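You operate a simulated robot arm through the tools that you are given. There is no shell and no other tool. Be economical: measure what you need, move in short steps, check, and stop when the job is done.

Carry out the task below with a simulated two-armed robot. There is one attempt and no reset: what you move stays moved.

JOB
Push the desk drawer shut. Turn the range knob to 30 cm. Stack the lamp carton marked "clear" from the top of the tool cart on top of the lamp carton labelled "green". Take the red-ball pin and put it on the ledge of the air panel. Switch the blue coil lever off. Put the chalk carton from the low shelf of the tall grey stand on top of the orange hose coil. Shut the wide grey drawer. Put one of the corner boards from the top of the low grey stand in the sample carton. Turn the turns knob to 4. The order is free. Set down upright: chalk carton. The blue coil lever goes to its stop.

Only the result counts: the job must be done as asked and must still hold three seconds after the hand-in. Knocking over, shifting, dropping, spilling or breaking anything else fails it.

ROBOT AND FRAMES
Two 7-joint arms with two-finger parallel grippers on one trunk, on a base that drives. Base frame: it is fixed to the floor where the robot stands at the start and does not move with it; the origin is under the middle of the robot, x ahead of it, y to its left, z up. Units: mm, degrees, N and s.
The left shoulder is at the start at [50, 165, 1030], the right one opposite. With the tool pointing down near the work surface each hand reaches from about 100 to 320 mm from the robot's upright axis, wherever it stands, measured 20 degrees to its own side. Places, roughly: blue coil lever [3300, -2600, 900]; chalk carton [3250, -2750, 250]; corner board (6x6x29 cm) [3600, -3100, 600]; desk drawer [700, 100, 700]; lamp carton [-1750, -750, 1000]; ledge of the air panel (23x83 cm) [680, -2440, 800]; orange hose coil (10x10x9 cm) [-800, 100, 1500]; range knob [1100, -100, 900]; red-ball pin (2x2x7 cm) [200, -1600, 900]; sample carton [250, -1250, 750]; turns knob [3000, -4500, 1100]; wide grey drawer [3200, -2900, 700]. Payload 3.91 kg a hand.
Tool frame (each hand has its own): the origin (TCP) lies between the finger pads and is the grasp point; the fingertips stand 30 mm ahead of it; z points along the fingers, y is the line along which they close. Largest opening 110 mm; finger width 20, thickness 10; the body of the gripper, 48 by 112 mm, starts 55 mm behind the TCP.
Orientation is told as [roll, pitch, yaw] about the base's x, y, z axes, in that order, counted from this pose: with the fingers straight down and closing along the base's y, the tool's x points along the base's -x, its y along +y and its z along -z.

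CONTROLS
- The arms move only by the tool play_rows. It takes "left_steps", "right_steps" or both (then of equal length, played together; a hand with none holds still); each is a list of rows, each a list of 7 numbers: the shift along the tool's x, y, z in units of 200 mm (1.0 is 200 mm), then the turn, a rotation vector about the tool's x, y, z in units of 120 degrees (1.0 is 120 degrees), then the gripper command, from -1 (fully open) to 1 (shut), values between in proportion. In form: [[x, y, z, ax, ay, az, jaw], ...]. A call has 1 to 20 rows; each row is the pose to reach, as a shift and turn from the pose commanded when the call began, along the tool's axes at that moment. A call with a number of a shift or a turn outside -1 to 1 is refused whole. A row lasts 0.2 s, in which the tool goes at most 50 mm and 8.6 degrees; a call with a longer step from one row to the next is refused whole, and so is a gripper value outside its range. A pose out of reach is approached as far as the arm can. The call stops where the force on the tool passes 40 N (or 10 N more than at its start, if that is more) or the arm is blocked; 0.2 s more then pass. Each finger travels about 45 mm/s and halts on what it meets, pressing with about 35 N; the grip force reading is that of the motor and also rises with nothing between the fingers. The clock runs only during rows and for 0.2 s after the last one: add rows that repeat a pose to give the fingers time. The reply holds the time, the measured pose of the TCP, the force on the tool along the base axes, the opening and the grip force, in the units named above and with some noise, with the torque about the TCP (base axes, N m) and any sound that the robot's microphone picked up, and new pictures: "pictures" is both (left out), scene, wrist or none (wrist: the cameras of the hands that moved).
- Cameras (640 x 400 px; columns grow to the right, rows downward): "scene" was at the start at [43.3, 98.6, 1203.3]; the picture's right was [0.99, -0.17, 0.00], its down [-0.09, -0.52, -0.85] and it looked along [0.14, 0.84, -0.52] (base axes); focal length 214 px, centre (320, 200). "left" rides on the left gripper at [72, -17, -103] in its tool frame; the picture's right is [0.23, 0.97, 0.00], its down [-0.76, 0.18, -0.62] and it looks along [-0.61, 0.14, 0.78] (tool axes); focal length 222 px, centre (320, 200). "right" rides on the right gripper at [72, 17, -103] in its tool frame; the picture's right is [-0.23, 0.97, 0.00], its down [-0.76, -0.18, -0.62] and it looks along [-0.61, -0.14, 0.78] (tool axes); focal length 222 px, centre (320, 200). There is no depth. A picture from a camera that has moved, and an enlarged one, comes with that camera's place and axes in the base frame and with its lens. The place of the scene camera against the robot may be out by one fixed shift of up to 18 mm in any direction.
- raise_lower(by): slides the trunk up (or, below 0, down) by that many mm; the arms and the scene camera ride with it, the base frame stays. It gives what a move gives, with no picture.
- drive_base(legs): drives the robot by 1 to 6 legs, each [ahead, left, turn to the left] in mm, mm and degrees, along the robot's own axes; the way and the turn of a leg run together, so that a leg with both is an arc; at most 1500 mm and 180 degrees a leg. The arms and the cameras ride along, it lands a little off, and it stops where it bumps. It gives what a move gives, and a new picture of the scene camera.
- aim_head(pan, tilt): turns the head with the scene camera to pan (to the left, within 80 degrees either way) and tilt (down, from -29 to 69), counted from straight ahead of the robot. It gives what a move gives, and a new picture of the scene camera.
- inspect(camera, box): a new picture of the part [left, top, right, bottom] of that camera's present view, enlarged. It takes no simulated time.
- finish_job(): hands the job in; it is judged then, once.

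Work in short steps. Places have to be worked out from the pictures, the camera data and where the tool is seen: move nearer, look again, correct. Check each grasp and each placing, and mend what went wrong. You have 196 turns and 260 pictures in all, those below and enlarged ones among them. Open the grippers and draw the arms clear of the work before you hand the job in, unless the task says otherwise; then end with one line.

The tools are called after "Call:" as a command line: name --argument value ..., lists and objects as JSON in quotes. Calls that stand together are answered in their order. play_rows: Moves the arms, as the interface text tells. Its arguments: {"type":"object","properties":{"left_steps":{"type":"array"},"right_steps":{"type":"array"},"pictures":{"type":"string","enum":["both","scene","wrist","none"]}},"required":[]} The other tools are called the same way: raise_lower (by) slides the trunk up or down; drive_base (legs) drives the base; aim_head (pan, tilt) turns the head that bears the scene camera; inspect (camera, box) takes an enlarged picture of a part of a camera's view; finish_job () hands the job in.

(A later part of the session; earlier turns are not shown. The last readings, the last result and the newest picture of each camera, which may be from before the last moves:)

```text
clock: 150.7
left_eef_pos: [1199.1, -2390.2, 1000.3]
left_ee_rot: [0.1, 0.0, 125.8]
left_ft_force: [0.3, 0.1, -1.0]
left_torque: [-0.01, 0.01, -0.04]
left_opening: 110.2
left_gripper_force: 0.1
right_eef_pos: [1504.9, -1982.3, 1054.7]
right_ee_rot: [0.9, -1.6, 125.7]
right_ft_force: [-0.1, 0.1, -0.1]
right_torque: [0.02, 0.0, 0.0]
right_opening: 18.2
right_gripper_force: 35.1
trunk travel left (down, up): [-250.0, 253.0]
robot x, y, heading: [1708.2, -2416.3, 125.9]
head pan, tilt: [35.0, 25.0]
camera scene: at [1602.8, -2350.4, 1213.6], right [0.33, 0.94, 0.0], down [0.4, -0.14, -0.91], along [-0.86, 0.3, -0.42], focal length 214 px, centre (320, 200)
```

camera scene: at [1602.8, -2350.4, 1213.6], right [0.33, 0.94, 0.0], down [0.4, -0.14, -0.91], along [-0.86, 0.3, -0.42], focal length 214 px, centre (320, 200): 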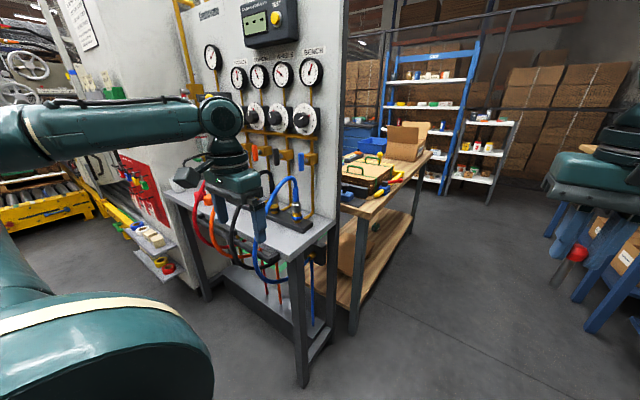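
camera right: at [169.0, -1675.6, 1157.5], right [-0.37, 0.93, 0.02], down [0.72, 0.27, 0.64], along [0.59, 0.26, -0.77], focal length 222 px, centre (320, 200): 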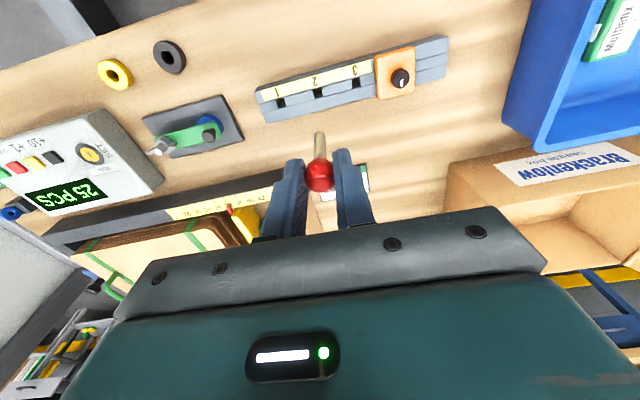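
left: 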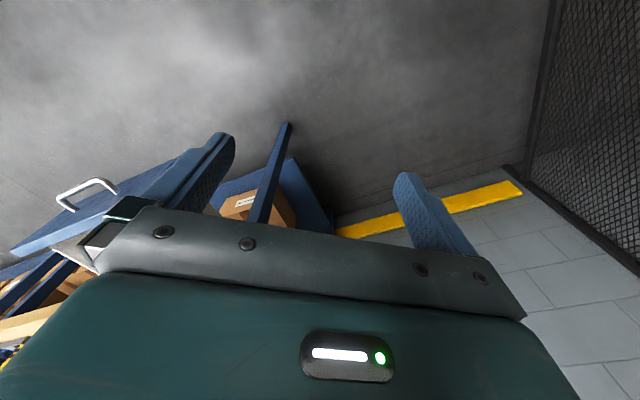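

The ledge (grey, with hoses) spans u≈-390…-1220. I retract the right hand 100 mm and drive left 500 for a better view.

Call:
play_rows --right_steps '[[0.2, 0, 0, 0, 0, 0, 1], [0.4, 0, 0, 0, 0, 0, 1], [0.6, 0, 0, 0, 0, 0, 1]]' --pictures "none"

Call:
drive_base --legs '[[0, 560, 0]]'

Call:
aim_head --pan 15 --tilt 35

```text
clock: 151.5
left_eef_pos: [1199.3, -2389.6, 999.6]
left_ee_rot: [0.1, -0.1, 125.8]
left_ft_force: [0.1, 0.4, -0.2]
left_torque: [-0.01, 0.01, -0.01]
left_opening: 110.1
left_gripper_force: 0.1
right_eef_pos: [1577.2, -2079.7, 1051.0]
right_ee_rot: [1.0, -1.7, 125.9]
right_ft_force: [0.2, 0.2, -0.3]
right_torque: [-0.01, -0.02, 0.03]
right_opening: 18.2
right_gripper_force: 35.1
trunk travel left (down, up): [-250.0, 253.0]
robot x, y, heading: [1708.0, -2414.1, 125.9]
head pan, tilt: [35.0, 25.0]
```

```text
clock: 157.0
left_eef_pos: [737.0, -2732.5, 1000.3]
left_ee_rot: [0.2, 0.0, 126.3]
left_ft_force: [0.3, 0.0, 0.7]
left_torque: [-0.04, 0.01, 0.03]
left_opening: 110.0
left_gripper_force: 0.1
right_eef_pos: [1109.6, -2417.6, 1049.9]
right_ee_rot: [1.1, -1.7, 126.3]
right_ft_force: [0.4, 0.5, -0.7]
right_torque: [0.05, -0.01, 0.01]
right_opening: 18.0
right_gripper_force: 34.9
trunk travel left (down, up): [-250.0, 253.0]
robot x, y, heading: [1246.8, -2752.8, 126.5]
head pan, tilt: [35.0, 25.0]
camera scene: at [1139.3, -2688.8, 1213.6], right [0.32, 0.95, 0.0], down [0.4, -0.14, -0.91], along [-0.86, 0.29, -0.42], focal length 214 px, centre (320, 200)
```

scene: 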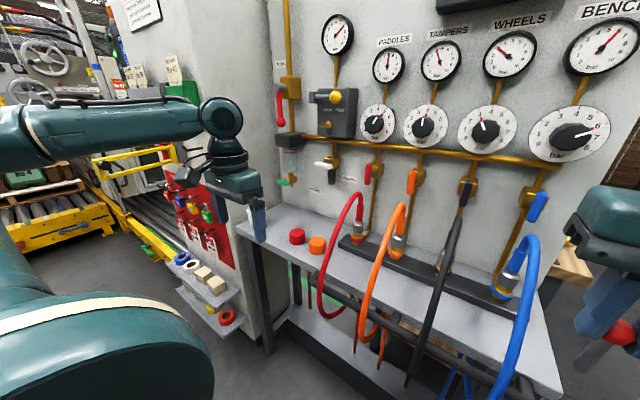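

```text
clock: 157.8
left_eef_pos: [736.0, -2732.5, 1000.2]
left_ee_rot: [0.1, 0.0, 126.2]
left_ft_force: [-0.1, 0.2, -0.2]
left_torque: [-0.03, -0.01, 0.0]
left_opening: 110.0
left_gripper_force: 0.2
right_eef_pos: [1109.0, -2418.2, 1050.8]
right_ee_rot: [1.1, -1.7, 126.3]
right_ft_force: [-0.3, 0.3, -1.0]
right_torque: [0.02, -0.01, 0.01]
right_opening: 18.1
right_gripper_force: 34.9
trunk travel left (down, up): [-250.0, 253.0]
robot x, y, heading: [1246.4, -2755.6, 126.1]
head pan, tilt: [15.0, 35.0]
camera scene: at [1157.8, -2663.2, 1197.9], right [0.62, 0.78, 0.0], down [0.45, -0.36, -0.82], along [-0.64, 0.51, -0.57], focal length 214 px, centre (320, 200)
```

scene: 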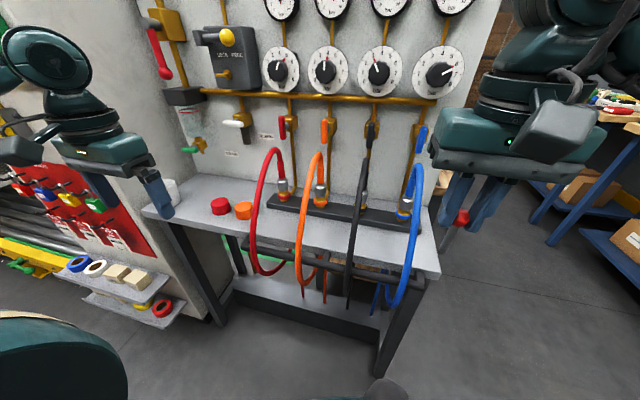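

I zoom on the ledge's left zone to choose a free spot.

Call:
inspect --camera "scene" --box '[130, 140, 290, 240]'

```text
4.00 times, centred on (210, 190) of scene
camera zoom: at [1157.8, -2663.2, 1197.9], right [0.62, 0.78, 0.0], down [0.45, -0.36, -0.82], along [-0.64, 0.51, -0.57], focal length 858 px, centre (760, 240)
```

zoom: 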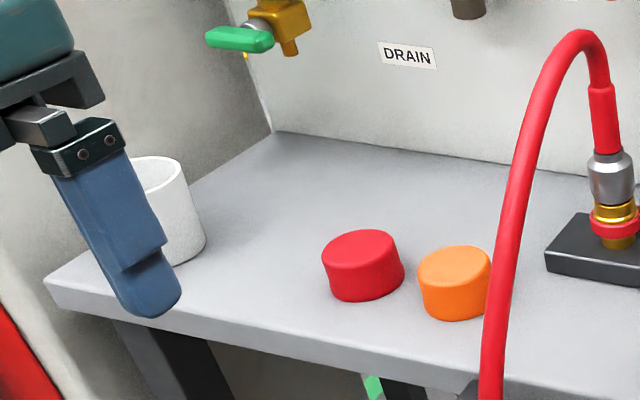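

The free area behind the caps around (456,-2550) suits. I tuck the left arm inward first, then drive left 430 and ahead 90.

Call:
play_rows --left_steps '[[0.05, -0.2, 0, 0, 0, 0, -1], [0.1, -0.4, 0, 0, 0, 0, -1], [0.15, -0.6, 0, 0, 0, 0, -1], [0.2, -0.8, 0, 0, 0, 0, -1], [0.25, -1.0, 0, 0, 0, 0, -1]]' --pictures "none"

Call:
drive_base --legs '[[0, 430, -1], [90, 0, 0]]'

```text
clock: 159.0
left_eef_pos: [926.2, -2654.9, 1001.1]
left_ee_rot: [0.1, 0.0, 126.4]
left_ft_force: [-0.2, -1.2, -0.1]
left_torque: [0.0, -0.03, 0.0]
left_opening: 110.2
left_gripper_force: 0.0
right_eef_pos: [1110.2, -2418.3, 1050.2]
right_ee_rot: [1.1, -1.7, 126.4]
right_ft_force: [0.2, 0.1, 0.5]
right_torque: [-0.02, -0.03, 0.01]
right_opening: 18.1
right_gripper_force: 35.0
trunk travel left (down, up): [-250.0, 253.0]
robot x, y, heading: [1245.9, -2751.7, 126.3]
head pan, tilt: [15.0, 35.0]
```

```text
clock: 164.0
left_eef_pos: [524.9, -2822.0, 1000.2]
left_ee_rot: [0.1, 0.0, 124.6]
left_ft_force: [-0.2, 1.2, -0.1]
left_torque: [0.0, -0.01, 0.03]
left_opening: 109.8
left_gripper_force: 0.0
right_eef_pos: [717.2, -2590.5, 1050.8]
right_ee_rot: [1.0, -1.8, 124.6]
right_ft_force: [0.2, 0.0, 0.5]
right_torque: [0.02, 0.0, -0.03]
right_opening: 17.8
right_gripper_force: 35.0
trunk travel left (down, up): [-250.0, 253.0]
robot x, y, heading: [842.6, -2928.5, 124.6]
head pan, tilt: [15.0, 35.0]
camera scene: at [757.5, -2837.2, 1197.8], right [0.65, 0.76, 0.0], down [0.44, -0.37, -0.82], along [-0.62, 0.53, -0.57], focal length 214 px, centre (320, 200)
```

scene: 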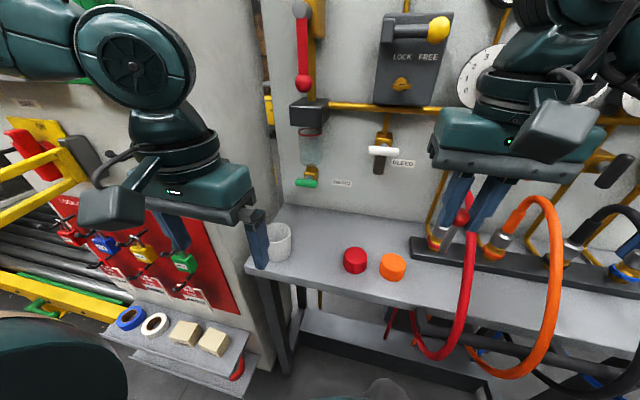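

Path: move left 190 mm while tilting 40° forward, at z≈1050, before lowering.

Call:
play_rows --right_steps '[[0, 0.19, 0, 0, -0.067, 0, 1], [0, 0.38, 0, 0, -0.133, 0, 1], [0, 0.57, 0, 0, -0.2, 0, 1], [-0.05, 0.76, 0.05, 0, -0.267, 0, 1], [-0.15, 0.95, 0.1, 0, -0.333, 0, 1]]'

```text
clock: 165.3
left_eef_pos: [521.5, -2825.4, 999.7]
left_ee_rot: [1.0, 0.6, 125.8]
left_ft_force: [-9.2, -5.0, 0.5]
left_torque: [0.59, -0.9, 0.33]
left_opening: 110.1
left_gripper_force: 0.1
right_eef_pos: [550.9, -2670.3, 1036.5]
right_ee_rot: [0.2, -40.9, 124.1]
right_ft_force: [9.2, 5.3, -1.3]
right_torque: [-0.35, 0.59, 0.95]
right_opening: 17.8
right_gripper_force: 35.2
trunk travel left (down, up): [-250.0, 253.0]
robot x, y, heading: [840.5, -2928.9, 124.7]
head pan, tilt: [15.0, 35.0]
stopped in row 5 (left hand): the force on the tool passed its limit at 94 N (the readings are from after the stop); the commanded pose is now the measured one
camera scene: at [758.0, -2837.5, 1197.8], right [0.65, 0.76, 0.0], down [0.44, -0.37, -0.82], along [-0.62, 0.53, -0.57], focal length 214 px, centre (320, 200)
camera right: at [605.4, -2781.4, 1067.6], right [-0.9, -0.41, 0.15], down [0.05, 0.24, 0.97], along [-0.43, 0.88, -0.2], focal length 222 px, centre (320, 200)
```

scene: 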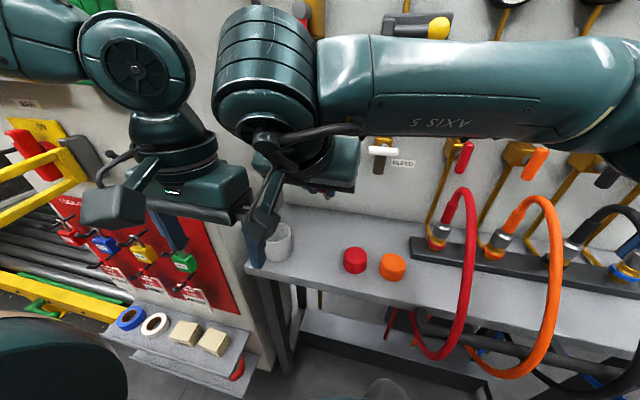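
right: 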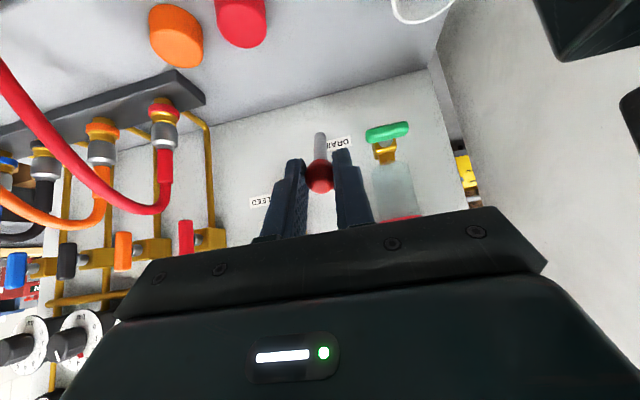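

The two hands touched. I draw the left hand back 150 mm (and slightly left) while the right holds, then go on.

Call:
play_rows --left_steps '[[0.12, 0.1, 0, 0, 0, 0, -1], [0.3, 0.2, 0, 0, 0, 0, -1], [0.5, 0.2, 0, 0, 0, 0, -1], [0.7, 0.2, 0, 0, 0, 0, -1]]' --pictures "none"

```text
clock: 166.3
left_eef_pos: [553.3, -2946.7, 1043.3]
left_ee_rot: [0.7, 0.6, 125.8]
left_ft_force: [-0.1, 0.6, 0.3]
left_torque: [0.0, 0.02, -0.03]
left_opening: 109.9
left_gripper_force: 0.0
left hand out of reach, approached as far as the arm can: row 3, 4
right_eef_pos: [551.3, -2671.8, 1037.0]
right_ee_rot: [0.4, -40.8, 124.2]
right_ft_force: [0.6, 0.3, 0.0]
right_torque: [-0.01, 0.02, 0.01]
right_opening: 18.1
right_gripper_force: 34.8
trunk travel left (down, up): [-250.0, 253.0]
robot x, y, heading: [844.1, -2933.7, 124.7]
head pan, tilt: [15.0, 35.0]
```

I advance along the finger axis 185 mm to just above the ledge.

Call:
play_rows --right_steps '[[0, 0, 0.22, 0, 0, 0, 1], [0, 0, 0.44, 0, 0, 0, 1], [0, 0, 0.66, 0, 0, 0, 1], [0, 0, 0.85, 0, 0, 0, 1]]'

```text
clock: 167.3
left_eef_pos: [552.1, -2945.8, 1043.2]
left_ee_rot: [0.8, 0.5, 125.9]
left_ft_force: [0.2, -0.2, -0.5]
left_torque: [-0.03, -0.01, 0.0]
left_opening: 109.9
left_gripper_force: 0.1
right_eef_pos: [487.3, -2578.4, 905.9]
right_ee_rot: [0.3, -40.9, 124.2]
right_ft_force: [-0.4, 1.0, -0.2]
right_torque: [-0.01, 0.02, 0.01]
right_opening: 17.9
right_gripper_force: 34.9
trunk travel left (down, up): [-250.0, 253.0]
robot x, y, heading: [846.3, -2930.4, 124.4]
head pan, tilt: [15.0, 35.0]
camera scene: at [757.7, -2837.5, 1197.8], right [0.65, 0.76, 0.0], down [0.44, -0.37, -0.82], along [-0.62, 0.53, -0.57], focal length 214 px, centre (320, 200)
camera right: at [541.4, -2689.5, 936.3], right [-0.9, -0.41, 0.15], down [0.05, 0.24, 0.97], along [-0.43, 0.88, -0.2], focal length 222 px, centre (320, 200)
```

scene: 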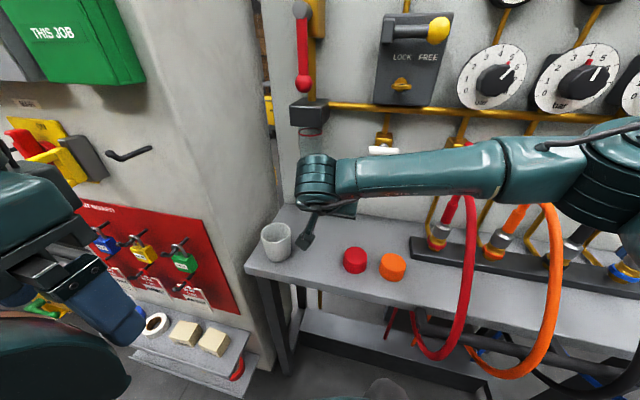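
right: 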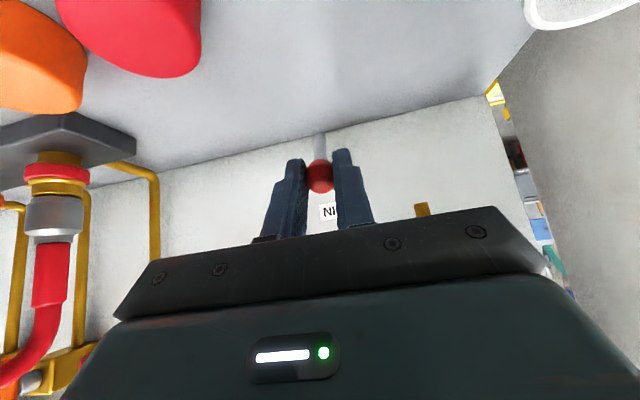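

Lower straight down in 8–10 mm steps until the pin's foot touches.

Call:
play_rows --right_steps '[[0.065, 0, 0.076, 0, 0, 0, 1], [0.098, 0, 0.114, 0, 0, 0, 1], [0.13, 0, 0.152, 0, 0, 0, 1], [0.147, 0, 0.17, 0, 0, 0, 1], [0.163, 0, 0.19, 0, 0, 0, 1], [0.18, 0, 0.208, 0, 0, 0, 1], [0.196, 0, 0.227, 0, 0, 0, 1]]' --pictures "wrist"

```text
clock: 168.9
left_eef_pos: [555.3, -2948.6, 1044.8]
left_ee_rot: [0.9, 0.3, 125.9]
left_ft_force: [-0.5, 1.1, 0.4]
left_torque: [0.01, 0.03, -0.01]
left_opening: 110.1
left_gripper_force: 0.0
right_eef_pos: [487.8, -2581.4, 853.7]
right_ee_rot: [0.6, -41.5, 123.9]
right_ft_force: [8.0, -8.4, 36.7]
right_torque: [1.01, 0.59, -0.1]
right_opening: 18.2
right_gripper_force: 35.3
trunk travel left (down, up): [-250.0, 253.0]
robot x, y, heading: [842.3, -2925.0, 124.6]
head pan, tilt: [15.0, 35.0]
camera right: at [542.4, -2691.8, 883.9], right [-0.9, -0.41, 0.16], down [0.07, 0.24, 0.97], along [-0.44, 0.88, -0.18], focal length 222 px, centre (320, 200)
```

right: 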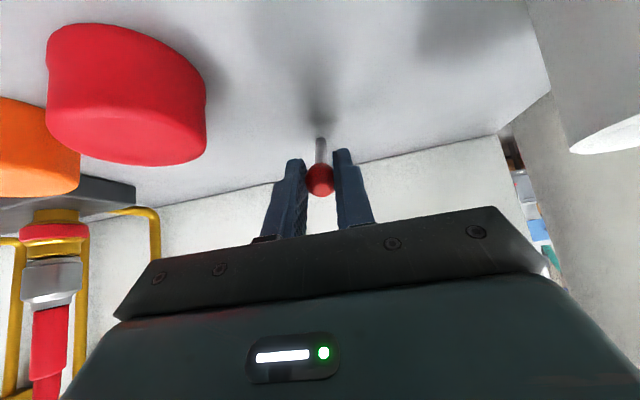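

Foot touches the ledge. I ease up 2 mm and open.

Call:
play_rows --right_steps '[[-0.007, 0, -0.008, 0, 0, 0, 1], [-0.007, 0, -0.008, 0, 0, 0, 0.3], [-0.007, 0, -0.008, 0, 0, 0, 0.2], [-0.007, 0, -0.008, 0, 0, 0, 0.2], [-0.007, 0, -0.008, 0, 0, 0, 0.2]]' --pictures "wrist"

```text
clock: 170.1
left_eef_pos: [552.8, -2945.3, 1042.3]
left_ee_rot: [0.8, 0.5, 125.9]
left_ft_force: [-0.5, 0.1, -0.3]
left_torque: [0.0, -0.01, 0.0]
left_opening: 110.0
left_gripper_force: 0.1
right_eef_pos: [488.6, -2580.2, 849.0]
right_ee_rot: [0.4, -40.8, 124.3]
right_ft_force: [-0.7, 1.1, -0.8]
right_torque: [0.0, -0.03, -0.04]
right_opening: 44.0
right_gripper_force: 0.0
trunk travel left (down, up): [-250.0, 253.0]
robot x, y, heading: [847.6, -2925.7, 124.3]
head pan, tilt: [15.0, 35.0]
camera right: at [542.9, -2690.6, 881.0], right [-0.9, -0.41, 0.15], down [0.05, 0.24, 0.97], along [-0.43, 0.88, -0.2], focal length 222 px, centre (320, 200)
```

right: 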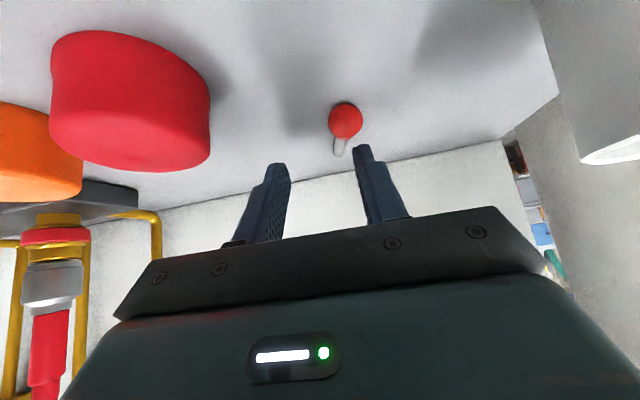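

The pin lies on the ledge. I rise straight up, then withdraw.

Call:
play_rows --right_steps '[[-0.1, 0, -0.115, 0, 0, 0, 0.2], [-0.2, 0, -0.23, 0, 0, 0, 0.2], [-0.25, 0, -0.45, 0, 0, 0, 0.2], [-0.25, -0.05, -0.68, 0, 0, 0, 0.2], [-0.25, -0.1, -0.9, 0, 0, 0, 0.2]]' --pictures "scene"

Call:
inspect --camera "scene" --box '[250, 180, 410, 280]'

```text
clock: 171.3
left_eef_pos: [553.6, -2946.4, 1042.4]
left_ee_rot: [0.8, 0.4, 125.8]
left_ft_force: [-0.5, 0.1, 0.1]
left_torque: [-0.01, 0.01, -0.02]
left_opening: 110.1
left_gripper_force: 0.0
right_eef_pos: [549.7, -2636.2, 1019.3]
right_ee_rot: [0.2, -40.9, 124.2]
right_ft_force: [-0.5, 0.8, 0.5]
right_torque: [-0.03, -0.03, -0.05]
right_opening: 44.2
right_gripper_force: 0.0
trunk travel left (down, up): [-250.0, 253.0]
robot x, y, heading: [844.8, -2929.4, 124.7]
head pan, tilt: [15.0, 35.0]
camera scene: at [758.0, -2837.9, 1197.9], right [0.65, 0.76, 0.0], down [0.44, -0.37, -0.82], along [-0.62, 0.53, -0.57], focal length 214 px, centre (320, 200)
```

scene: 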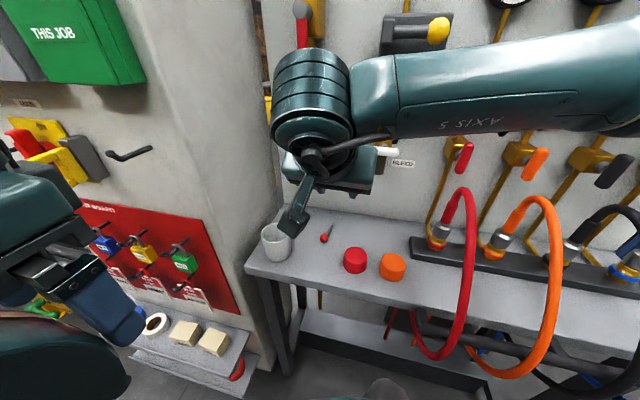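

```text
4.00 times, centred on (330, 230) of scene
camera zoom: at [758.0, -2837.9, 1197.9], right [0.65, 0.76, 0.0], down [0.44, -0.37, -0.82], along [-0.62, 0.53, -0.57], focal length 858 px, centre (280, 80)
```

zoom: 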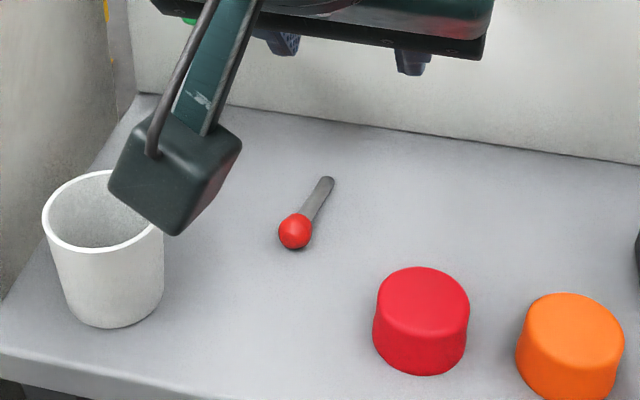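

Pin done. I bring the arms to a neutral pose, then drive to the grey stands: back, right, turn.

Call:
play_rows --right_steps '[[0.03, -0.1, -0.05, 0, 0.07, 0, 0], [0.06, -0.2, -0.1, 0, 0.14, 0, 0], [0.1, -0.3, -0.15, 0, 0.21, 0, 0], [0.15, -0.4, -0.2, 0, 0.28, 0, 0], [0.2, -0.5, -0.25, 0, 0.335, 0, 0]]' --pictures "none"

Call:
drive_base --legs '[[-90, 0, 0], [0, -1350, 0], [0, 0, -90], [0, -1000, 0]]'

Call:
aim_head --pan -10 --tilt 25

```text
clock: 172.5
left_eef_pos: [551.8, -2945.3, 1042.7]
left_ee_rot: [0.8, 0.5, 125.9]
left_ft_force: [-0.1, -0.5, -0.4]
left_torque: [0.0, -0.03, -0.01]
left_opening: 109.8
left_gripper_force: 0.1
right_eef_pos: [669.0, -2630.7, 1031.6]
right_ee_rot: [0.2, -0.5, 124.4]
right_ft_force: [-0.3, -0.4, 0.6]
right_torque: [0.01, 0.0, 0.0]
right_opening: 55.2
right_gripper_force: 0.1
trunk travel left (down, up): [-250.0, 253.0]
robot x, y, heading: [842.0, -2930.7, 124.5]
head pan, tilt: [15.0, 35.0]
```

```text
clock: 197.6
left_eef_pos: [2503.3, -2850.5, 1043.1]
left_ee_rot: [0.8, 0.5, 32.3]
left_ft_force: [-0.4, -0.4, 0.1]
left_torque: [0.03, -0.01, 0.01]
left_opening: 110.1
left_gripper_force: 0.0
right_eef_pos: [2810.7, -2984.1, 1031.1]
right_ee_rot: [0.3, -0.6, 30.9]
right_ft_force: [-0.3, -0.3, -0.2]
right_torque: [0.0, 0.01, 0.01]
right_opening: 55.1
right_gripper_force: 0.1
trunk travel left (down, up): [-250.0, 253.0]
robot x, y, heading: [2502.2, -3138.8, 31.2]
head pan, tilt: [15.0, 35.0]
camera scene: at [2586.6, -3052.5, 1197.9], right [0.72, -0.69, 0.0], down [-0.4, -0.41, -0.82], along [0.57, 0.59, -0.57], focal length 214 px, centre (320, 200)
```

scene: 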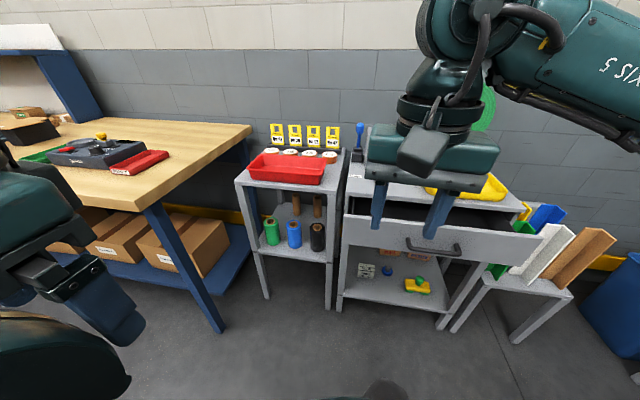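

```text
clock: 198.4
left_eef_pos: [2502.5, -2850.5, 1042.2]
left_ee_rot: [0.8, 0.5, 32.2]
left_ft_force: [0.0, 0.6, -0.2]
left_torque: [0.0, -0.01, 0.01]
left_opening: 110.2
left_gripper_force: 0.0
right_eef_pos: [2810.2, -2984.6, 1030.4]
right_ee_rot: [0.1, -0.7, 30.9]
right_ft_force: [0.3, -0.3, 0.2]
right_torque: [0.0, 0.02, 0.0]
right_opening: 54.7
right_gripper_force: 0.1
trunk travel left (down, up): [-250.0, 253.0]
robot x, y, heading: [2498.1, -3140.1, 31.0]
head pan, tilt: [-10.0, 25.0]
camera scene: at [2611.5, -3082.7, 1213.6], right [0.36, -0.93, 0.0], down [-0.39, -0.15, -0.91], along [0.85, 0.33, -0.42], focal length 214 px, centre (320, 200)
```

scene: 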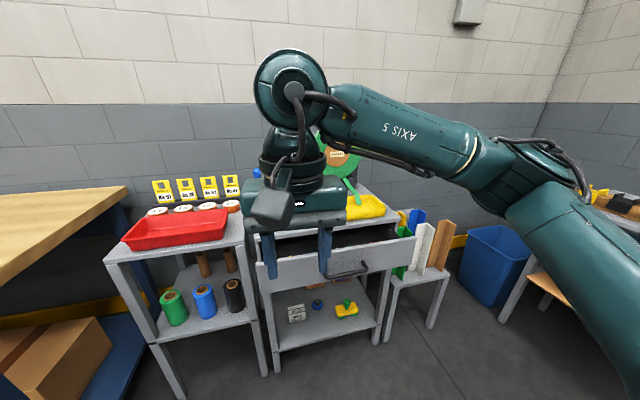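

The wide grey drawer is open ahead-right. I align the heading and shift right so the right hand faces it, and tilt the closed hand for pushing.

Call:
drive_base --legs '[[0, -200, 4]]'

Call:
play_rows --right_steps '[[0, 0, 0.1, 0, -0.07, 0, 0.5], [0, 0, 0.2, 0, -0.14, 0, 1], [0, 0, 0.35, 0, -0.21, 0, 1], [0, 0, 0.5, 0, -0.28, 0, 1], [0, 0, 0.65, 0, -0.35, 0, 1], [0, 0, 0.8, 0, -0.4, 0, 1], [0, 0, 1.0, 0, -0.4, 0, 1]]'

```text
clock: 200.9
left_eef_pos: [2594.7, -3025.5, 1042.0]
left_ee_rot: [0.8, 0.5, 36.4]
left_ft_force: [-0.6, 0.2, 0.6]
left_torque: [-0.01, 0.0, -0.01]
left_opening: 110.1
left_gripper_force: 0.1
right_eef_pos: [2910.9, -3137.8, 1031.9]
right_ee_rot: [0.2, -0.5, 35.0]
right_ft_force: [-0.4, 0.4, 0.1]
right_torque: [0.02, 0.01, -0.01]
right_opening: 55.0
right_gripper_force: 0.0
trunk travel left (down, up): [-250.0, 253.0]
robot x, y, heading: [2615.0, -3313.4, 35.0]
head pan, tilt: [-10.0, 25.0]
camera scene: at [2721.3, -3248.4, 1213.6], right [0.43, -0.9, 0.0], down [-0.38, -0.18, -0.91], along [0.82, 0.39, -0.42], focal length 214 px, centre (320, 200)
```

scene: 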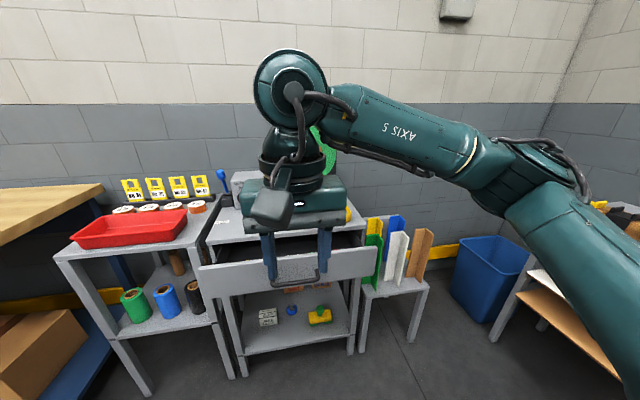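

```text
clock: 202.5
left_eef_pos: [2594.9, -3025.2, 1042.4]
left_ee_rot: [0.8, 0.5, 36.4]
left_ft_force: [-0.2, 0.3, -0.1]
left_torque: [-0.02, -0.01, -0.01]
left_opening: 109.9
left_gripper_force: 0.0
right_eef_pos: [2914.5, -3136.3, 830.3]
right_ee_rot: [0.5, -48.6, 34.8]
right_ft_force: [0.0, 0.1, 1.0]
right_torque: [0.0, 0.04, 0.01]
right_opening: 0.0
right_gripper_force: 34.9
trunk travel left (down, up): [-250.0, 253.0]
robot x, y, heading: [2617.7, -3313.0, 35.1]
head pan, tilt: [-10.0, 25.0]
camera scene: at [2721.2, -3248.3, 1213.7], right [0.43, -0.9, 0.0], down [-0.38, -0.18, -0.91], along [0.82, 0.39, -0.42], focal length 214 px, centre (320, 200)
camera right: at [2800.2, -3195.0, 844.1], right [-0.44, 0.88, 0.18], down [0.13, -0.13, 0.98], along [0.89, 0.45, -0.06], focal length 222 px, centre (320, 200)
```

scene: 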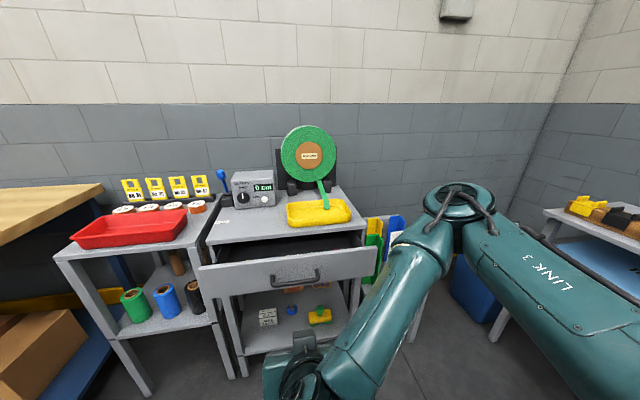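
right: 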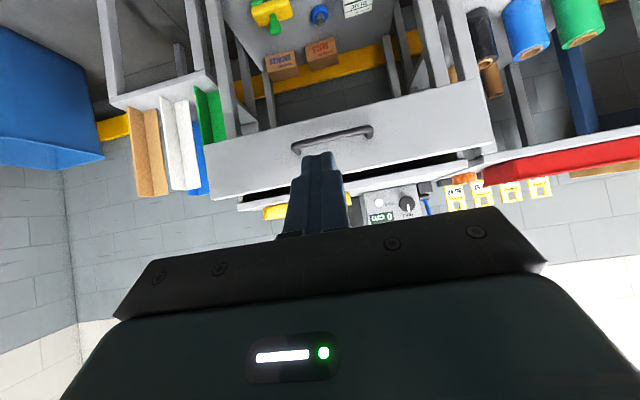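

Handle at (3154,-2966,704), laterally aligned. I lower the fist 75 mm (to meet the panel just above the handle) and drive 230 mm forward.

Call:
play_rows --right_steps '[[0.14, 0, 0.124, 0, 0, 0, 1], [0.281, 0, 0.248, 0, 0, 0, 1]]' --pictures "none"

Call:
drive_base --legs '[[240, 0, 0]]'

Call:
inspect --camera "right" --box '[0, 0, 640, 400]'

```text
clock: 203.1
left_eef_pos: [2595.5, -3024.6, 1042.8]
left_ee_rot: [0.8, 0.5, 36.4]
left_ft_force: [-0.6, 0.2, -0.5]
left_torque: [0.01, 0.01, 0.02]
left_opening: 109.8
left_gripper_force: 0.1
right_eef_pos: [2911.6, -3133.9, 755.9]
right_ee_rot: [0.4, -48.7, 34.7]
right_ft_force: [0.1, 0.2, -0.5]
right_torque: [-0.02, -0.02, 0.02]
right_opening: 0.0
right_gripper_force: 35.2
trunk travel left (down, up): [-250.0, 253.0]
robot x, y, heading: [2615.4, -3308.5, 35.4]
head pan, tilt: [-10.0, 25.0]
```

```text
clock: 204.9
left_eef_pos: [2795.4, -2882.5, 1042.8]
left_ee_rot: [0.7, 0.5, 36.4]
left_ft_force: [0.1, -0.7, -0.1]
left_torque: [-0.03, 0.03, -0.04]
left_opening: 110.1
left_gripper_force: 0.1
right_eef_pos: [3112.1, -2992.5, 755.4]
right_ee_rot: [0.4, -48.6, 34.7]
right_ft_force: [0.2, 1.0, 1.2]
right_torque: [0.0, -0.01, -0.03]
right_opening: 0.0
right_gripper_force: 34.7
trunk travel left (down, up): [-250.0, 253.0]
robot x, y, heading: [2814.8, -3172.0, 35.4]
head pan, tilt: [-10.0, 25.0]
camera scene: at [2921.5, -3106.2, 1213.6], right [0.43, -0.9, 0.0], down [-0.38, -0.18, -0.91], along [0.82, 0.39, -0.42], focal length 214 px, centre (320, 200)
```

scene: 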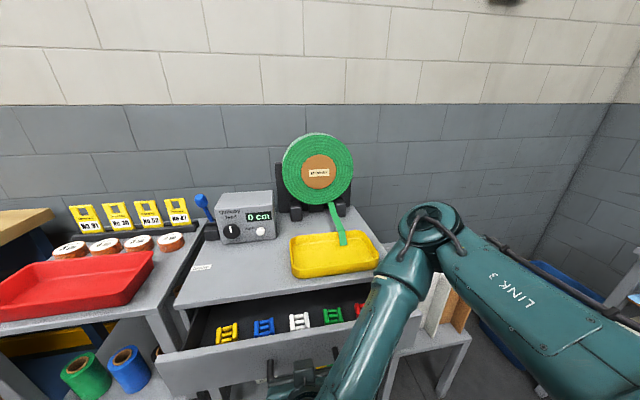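

```text
1.00 times, centred on (320, 200) of right (not enlarged: the box is as wide or as high as the picture)
camera zoom: at [2998.5, -3050.5, 769.5], right [-0.44, 0.88, 0.17], down [0.13, -0.13, 0.98], along [0.89, 0.45, -0.06], focal length 222 px, centre (320, 200)
```

zoom: 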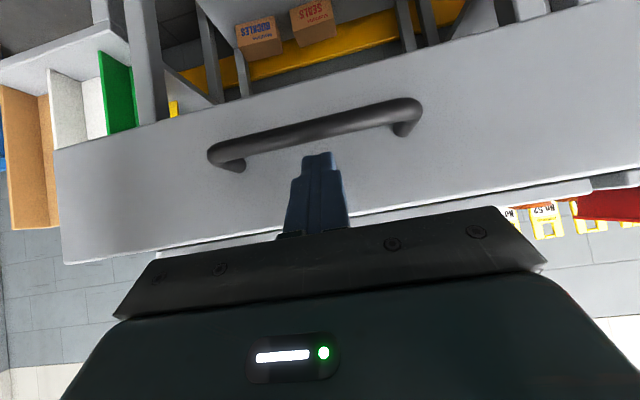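

The fist is just above the handle at the panel. Push forward.

Call:
play_rows --right_steps '[[-0.066, 0, 0.075, 0, 0, 0, 1], [-0.132, 0, 0.15, 0, 0, 0, 1], [-0.198, 0, 0.225, 0, 0, 0, 1], [-0.264, 0, 0.3, 0, 0, 0, 1], [-0.33, 0, 0.375, 0, 0, 0, 1], [-0.396, 0, 0.45, 0, 0, 0, 1], [-0.462, 0, 0.525, 0, 0, 0, 1], [-0.528, 0, 0.6, 0, 0, 0, 1], [-0.594, 0, 0.675, 0, 0, 0, 1], [-0.66, 0, 0.75, 0, 0, 0, 1], [-0.726, 0, 0.825, 0, 0, 0, 1], [-0.792, 0, 0.9, 0, 0, 0, 1]]'

```text
clock: 206.5
left_eef_pos: [2794.6, -2883.8, 1042.6]
left_ee_rot: [0.8, 0.5, 36.5]
left_ft_force: [0.3, -0.1, 0.4]
left_torque: [0.02, 0.02, 0.01]
left_opening: 110.1
left_gripper_force: 0.0
right_eef_pos: [3213.6, -2914.8, 753.4]
right_ee_rot: [0.4, -47.7, 35.3]
right_ft_force: [-2.2, -1.8, -0.1]
right_torque: [0.11, -0.14, 0.0]
right_opening: 0.0
right_gripper_force: 34.3
trunk travel left (down, up): [-250.0, 253.0]
robot x, y, heading: [2816.1, -3170.2, 35.5]
head pan, tilt: [-10.0, 25.0]
stopped in row 7 (right hand): the force on the tool passed its limit at 59 N (the readings are from after the stop); the commanded pose is now the measured one
camera scene: at [2920.8, -3107.0, 1213.8], right [0.43, -0.9, 0.0], down [-0.38, -0.18, -0.91], along [0.82, 0.39, -0.42], focal length 214 px, centre (320, 200)
camera right: at [3101.9, -2975.5, 769.1], right [-0.44, 0.88, 0.17], down [0.15, -0.12, 0.98], along [0.88, 0.46, -0.08], focal length 222 px, centre (320, 200)
```

scene: 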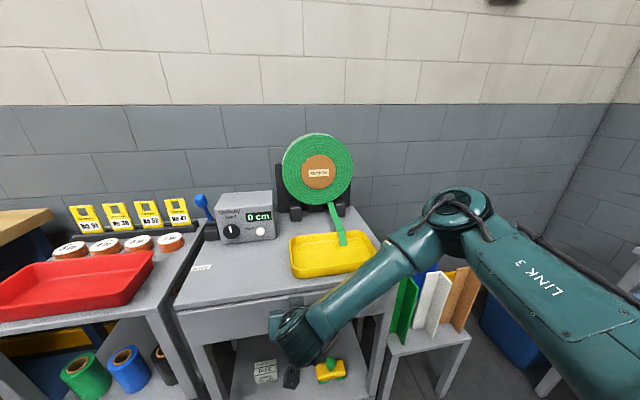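
right: 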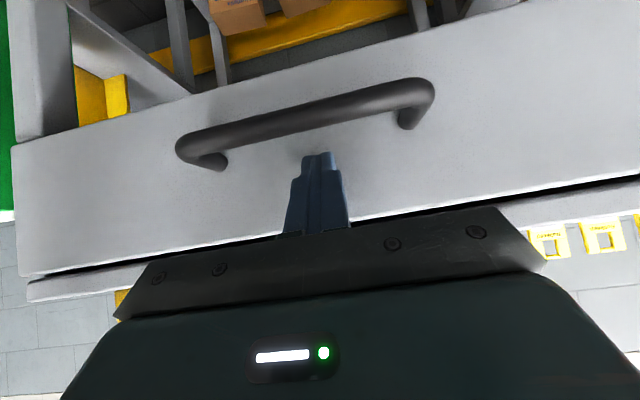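

It stopped at 59 N. Back off and check flushness.

Call:
play_rows --right_steps '[[0.15, 0, -0.17, 0, 0, 0, 1], [0.3, 0, -0.34, 0, 0, 0, 1], [0.45, 0, -0.51, 0, 0, 0, 1], [0.6, 0, -0.68, 0, 0, 0, 1]]'

Call:
inspect --camera "scene" --box '[150, 220, 420, 389]'

```text
clock: 207.5
left_eef_pos: [2796.2, -2883.6, 1043.0]
left_ee_rot: [0.8, 0.6, 36.5]
left_ft_force: [0.1, -0.2, 0.0]
left_torque: [0.0, 0.0, 0.0]
left_opening: 109.8
left_gripper_force: 0.2
right_eef_pos: [3075.8, -3021.0, 758.0]
right_ee_rot: [0.6, -48.6, 33.7]
right_ft_force: [0.5, -0.4, -0.1]
right_torque: [0.0, 0.01, -0.02]
right_opening: 0.2
right_gripper_force: 35.2
trunk travel left (down, up): [-250.0, 253.0]
robot x, y, heading: [2815.9, -3171.7, 35.1]
head pan, tilt: [-10.0, 25.0]
camera scene: at [2921.3, -3106.5, 1213.7], right [0.43, -0.9, 0.0], down [-0.38, -0.18, -0.91], along [0.82, 0.39, -0.42], focal length 214 px, centre (320, 200)
camera right: at [2962.4, -3077.8, 772.1], right [-0.42, 0.89, 0.18], down [0.13, -0.13, 0.98], along [0.9, 0.44, -0.06], focal length 222 px, centre (320, 200)
```

scene: 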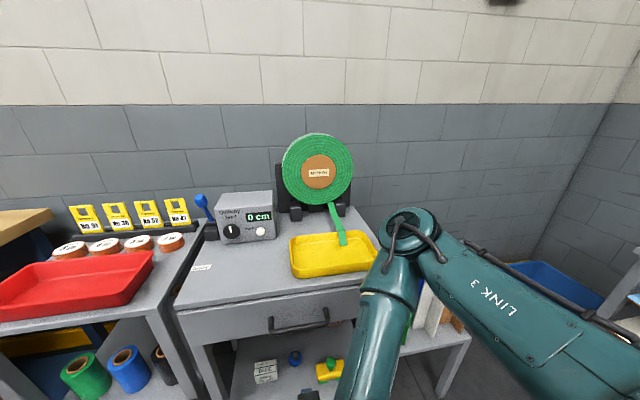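
right: 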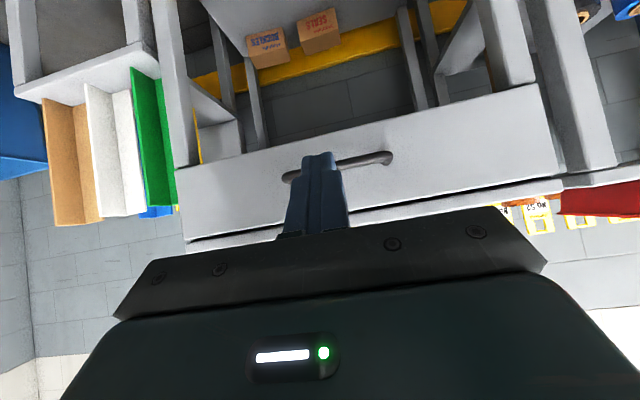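

```text
2.37 times, centred on (285, 304) of scene
camera zoom: at [2921.3, -3106.5, 1213.7], right [0.43, -0.9, 0.0], down [-0.38, -0.18, -0.91], along [0.82, 0.39, -0.42], focal length 508 px, centre (403, -47)
```

zoom: 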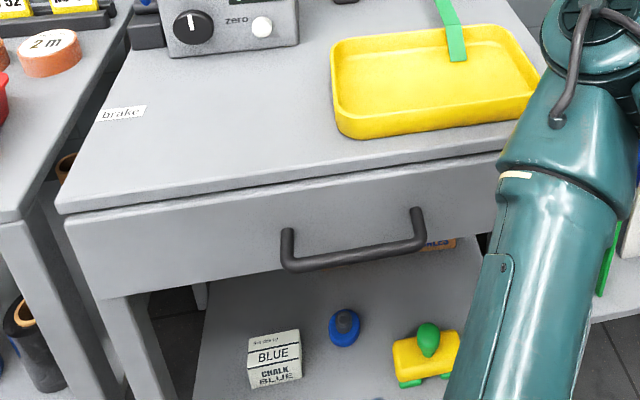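

The drawer is flush. Next: zoom on the blue lever near the tape device.

Call:
inspect --camera "scene" --box '[170, 170, 298, 290]'

```text
3.33 times, centred on (234, 230) of scene
camera zoom: at [2921.3, -3106.5, 1213.7], right [0.43, -0.9, 0.0], down [-0.38, -0.18, -0.91], along [0.82, 0.39, -0.42], focal length 715 px, centre (607, 100)
```

zoom: 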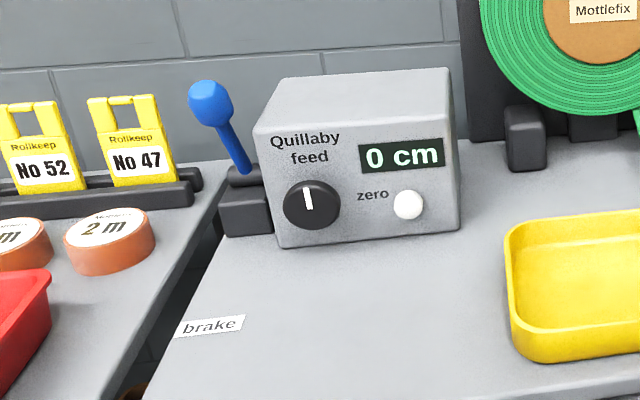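

I raise the right hand, drive ahead 150 mm, and extend the left hand toward the lever for a wrist view.

Call:
play_rows --right_steps '[[0, 0, -0.2, 0, 0.05, 0, 1], [0, 0, -0.4, 0, 0.1, 0, 1], [0, 0, -0.6, 0, 0.17, 0, 1], [0, 0, -0.8, 0, 0.24, 0, 1], [-0.15, 0, -0.95, 0, 0.31, 0, 1], [-0.3, 0, -1, 0, 0.38, 0, 1], [-0.5, 0, -1, 0, 0.4, 0, 1], [-0.7, 0, -1, 0, 0.4, 0, 1]]' --left_steps '[[-0.15, 0, 0, 0, 0, 0, 1], [-0.3, 0, 0, 0, 0, 0, 1], [-0.45, 0, 0, 0, 0, 0, 1], [-0.6, 0, 0, 0, 0, 0, 1], [-0.75, 0, 0, 0, 0, 0, 1], [-0.9, 0, 0, 0, 0, 0, 1], [-1, 0, 0, 0, 0, 0, 1], [-1, 0, 0, 0, 0, 0, 1]]' --pictures "none"

Call:
drive_base --legs '[[120, 0, 0]]'

Call:
inspect --camera "left" --box '[0, 0, 640, 400]'

```text
clock: 208.2
left_eef_pos: [2858.0, -2837.4, 1041.3]
left_ee_rot: [0.8, 0.5, 36.6]
left_ft_force: [-1.0, -0.2, -0.5]
left_torque: [0.0, -0.02, -0.02]
left_opening: 41.9
left_gripper_force: 0.0
right_eef_pos: [3065.4, -3071.7, 778.3]
right_ee_rot: [-15.2, -34.8, 34.0]
right_ft_force: [-0.2, -0.5, -0.1]
right_torque: [0.0, 0.0, 0.02]
right_opening: 0.0
right_gripper_force: 34.7
right hand out of reach, approached as far as the arm can: row 3
trunk travel left (down, up): [-250.0, 253.0]
robot x, y, heading: [2816.8, -3175.2, 35.4]
head pan, tilt: [-10.0, 25.0]
stopped in row 3 (right hand): the arm was blocked; the commanded pose is now the measured one
```

```text
clock: 209.5
left_eef_pos: [2954.7, -2768.3, 1040.4]
left_ee_rot: [0.8, 0.5, 36.6]
left_ft_force: [0.6, 0.2, -0.6]
left_torque: [0.02, 0.01, -0.02]
left_opening: 0.0
left_gripper_force: 34.5
right_eef_pos: [3162.1, -3002.4, 778.1]
right_ee_rot: [-15.2, -34.8, 34.0]
right_ft_force: [0.9, 0.7, 0.3]
right_torque: [-0.02, -0.01, 0.03]
right_opening: 0.1
right_gripper_force: 35.6
trunk travel left (down, up): [-250.0, 253.0]
robot x, y, heading: [2912.8, -3105.6, 35.2]
head pan, tilt: [-10.0, 25.0]
camera scene: at [3017.9, -3037.8, 1213.5], right [0.43, -0.9, 0.0], down [-0.38, -0.18, -0.91], along [0.82, 0.39, -0.42], focal length 214 px, centre (320, 200)
```

scene: 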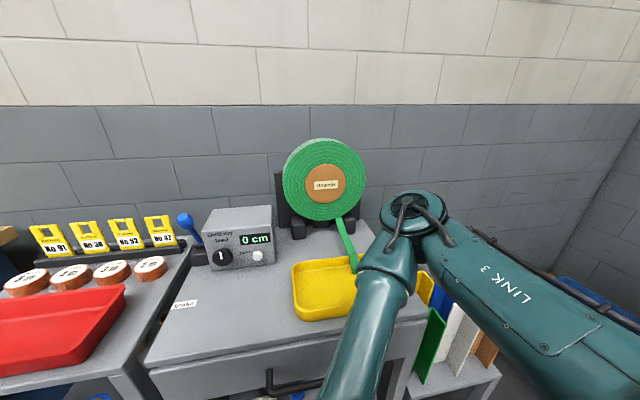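

```text
1.00 times, centred on (320, 200) of left (not enlarged: the box is as wide or as high as the picture)
camera zoom: at [2907.2, -2826.1, 1145.2], right [-0.76, 0.65, 0.02], down [0.52, 0.59, 0.62], along [0.39, 0.48, -0.79], focal length 222 px, centre (320, 200)
```

zoom: 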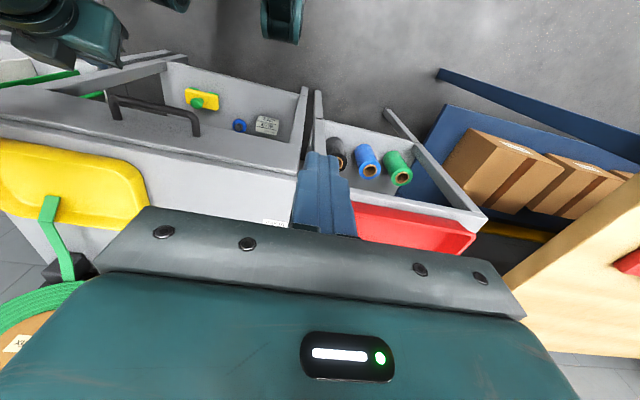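

The right arm folded awkwardly; I lift it straight up first.

Call:
play_rows --right_steps '[[-0.1, 0, -0.14, 0, 0, 0, 1], [-0.2, 0, -0.28, 0, 0, 0, 1], [-0.3, 0, -0.42, 0, 0, 0, 1], [-0.4, 0, -0.56, 0, 0, 0, 1], [-0.5, 0, -0.7, 0, 0, 0, 1], [-0.6, 0, -0.84, 0, 0, 0, 1], [-0.7, 0, -0.98, 0, 0, 0, 1]]' --pictures "none"

```text
clock: 210.5
left_eef_pos: [2954.0, -2768.9, 1041.2]
left_ee_rot: [0.8, 0.6, 36.7]
left_ft_force: [1.0, -2.1, -0.6]
left_torque: [0.04, 0.01, 0.01]
left_opening: 0.1
left_gripper_force: 34.9
right_eef_pos: [3154.6, -2976.3, 902.6]
right_ee_rot: [-16.1, -35.3, 32.9]
right_ft_force: [-0.1, 7.0, -38.7]
right_torque: [1.08, -5.38, -0.91]
right_opening: 0.0
right_gripper_force: 35.0
trunk travel left (down, up): [-250.0, 253.0]
robot x, y, heading: [2914.0, -3104.8, 35.1]
head pan, tilt: [-10.0, 25.0]
stopped in row 5 (right hand): the force on the tool passed its limit at 262 N (the readings are from after the stop); the commanded pose is now the measured one
```

A 262 N contact occurred; look at what is touching.

Call:
aim_head --pan -10 --tilt 50

Call:
inspect --camera "right" --box '[0, 0, 640, 400]'

```text
clock: 211.4
left_eef_pos: [2954.3, -2769.3, 1039.9]
left_ee_rot: [0.8, 0.6, 36.6]
left_ft_force: [0.2, 0.1, -0.3]
left_torque: [0.01, 0.04, -0.04]
left_opening: 0.2
left_gripper_force: 35.2
right_eef_pos: [3154.6, -2977.1, 902.9]
right_ee_rot: [-16.4, -35.4, 33.1]
right_ft_force: [12.5, 19.4, -53.7]
right_torque: [1.0, -6.86, -2.12]
right_opening: 0.3
right_gripper_force: 34.9
trunk travel left (down, up): [-250.0, 253.0]
robot x, y, heading: [2914.6, -3103.7, 35.4]
head pan, tilt: [-10.0, 50.0]
camera scene: at [3004.0, -3044.5, 1176.2], right [0.43, -0.9, 0.0], down [-0.69, -0.33, -0.64], along [0.58, 0.28, -0.77], focal length 214 px, centre (320, 200)
```

scene: 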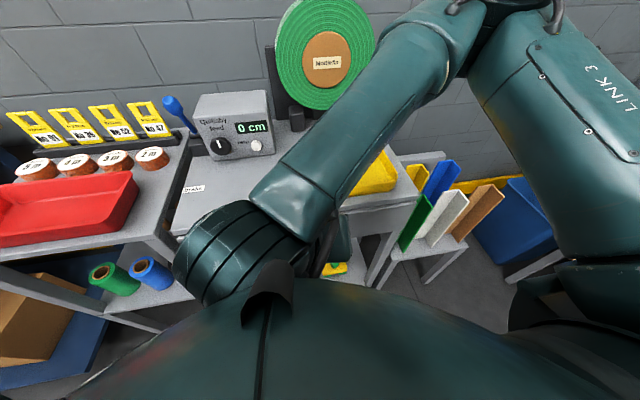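

```text
1.00 times, centred on (320, 200) of right (not enlarged: the box is as wide or as high as the picture)
camera zoom: at [3033.1, -3001.4, 937.8], right [-0.22, 0.97, -0.09], down [0.21, 0.14, 0.97], along [0.95, 0.2, -0.23], focal length 222 px, centre (320, 200)
```

zoom: 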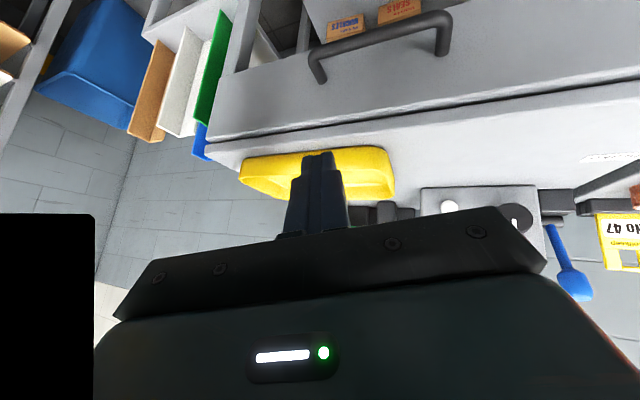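

The wrist is pressed against the torso. I move the hand forward/away 100 mm.

Call:
play_rows --right_steps '[[-0.1, 0, 0.07, 0, 0, 0, 1], [-0.2, 0, 0.14, 0, 0, 0, 1], [-0.3, 0, 0.21, 0, 0, 0, 1], [-0.42, 0, 0.28, 0, 0, 0, 1]]' --pictures "none"

```text
clock: 212.4
left_eef_pos: [2953.6, -2769.0, 1041.0]
left_ee_rot: [0.8, 0.5, 36.6]
left_ft_force: [0.0, -0.2, 0.6]
left_torque: [-0.01, 0.03, 0.01]
left_opening: 0.1
left_gripper_force: 35.0
right_eef_pos: [3244.0, -2934.0, 907.5]
right_ee_rot: [-15.9, -35.1, 33.2]
right_ft_force: [-0.4, 0.0, -0.4]
right_torque: [-0.03, 0.02, -0.02]
right_opening: 0.0
right_gripper_force: 35.1
trunk travel left (down, up): [-250.0, 253.0]
robot x, y, heading: [2912.9, -3105.2, 35.3]
head pan, tilt: [-10.0, 50.0]
```

Free. Raise and level the hand.

Call:
play_rows --right_steps '[[-0.1, 0, -0.13, 0, 0, 0, 1], [-0.2, 0, -0.26, 0, 0, 0, 1], [-0.3, 0, -0.4, 0, 0.06, 0, 1], [-0.3, 0, -0.4, 0, 0.12, 0, 1], [-0.3, 0, -0.4, 0, 0.18, 0, 1], [-0.3, 0, -0.4, 0, 0.24, 0, 1], [-0.3, 0, -0.4, 0, 0.3, 0, 1]]' --pictures "none"

```text
clock: 214.0
left_eef_pos: [2955.4, -2768.4, 1041.7]
left_ee_rot: [0.8, 0.6, 36.5]
left_ft_force: [0.0, 0.1, -0.3]
left_torque: [0.01, 0.01, -0.01]
left_opening: 0.0
left_gripper_force: 35.7
right_eef_pos: [3236.1, -2913.9, 1005.8]
right_ee_rot: [-12.9, -0.1, 23.7]
right_ft_force: [0.2, -0.5, 0.4]
right_torque: [-0.01, 0.02, 0.02]
right_opening: 0.1
right_gripper_force: 35.3
trunk travel left (down, up): [-250.0, 253.0]
robot x, y, heading: [2914.3, -3106.4, 35.1]
head pan, tilt: [-10.0, 50.0]
```

Level the right hand, and extend the left hand 200 mm ahead to see the lever.

Call:
play_rows --right_steps '[[0.1, -0.1, 0, -0.05, 0, -0.04, 1], [0.2, -0.2, 0, -0.108, 0, -0.094, 1], [0.3, -0.3, 0, -0.108, 0, -0.094, 1], [0.3, -0.4, -0.1, -0.108, 0, -0.094, 1], [0.3, -0.5, -0.2, -0.108, 0, -0.094, 1]]' --left_steps '[[-0.2, 0, 0, 0, 0, 0, 0], [-0.4, 0, 0, 0, 0, 0, 0], [-0.6, 0, 0, 0, 0, 0, 0], [-0.8, 0, 0, 0, 0, 0, 0], [-1, 0, 0, 0, 0, 0, 0]]'

```text
refused: row 2 steps farther than a row can; nothing moved
```

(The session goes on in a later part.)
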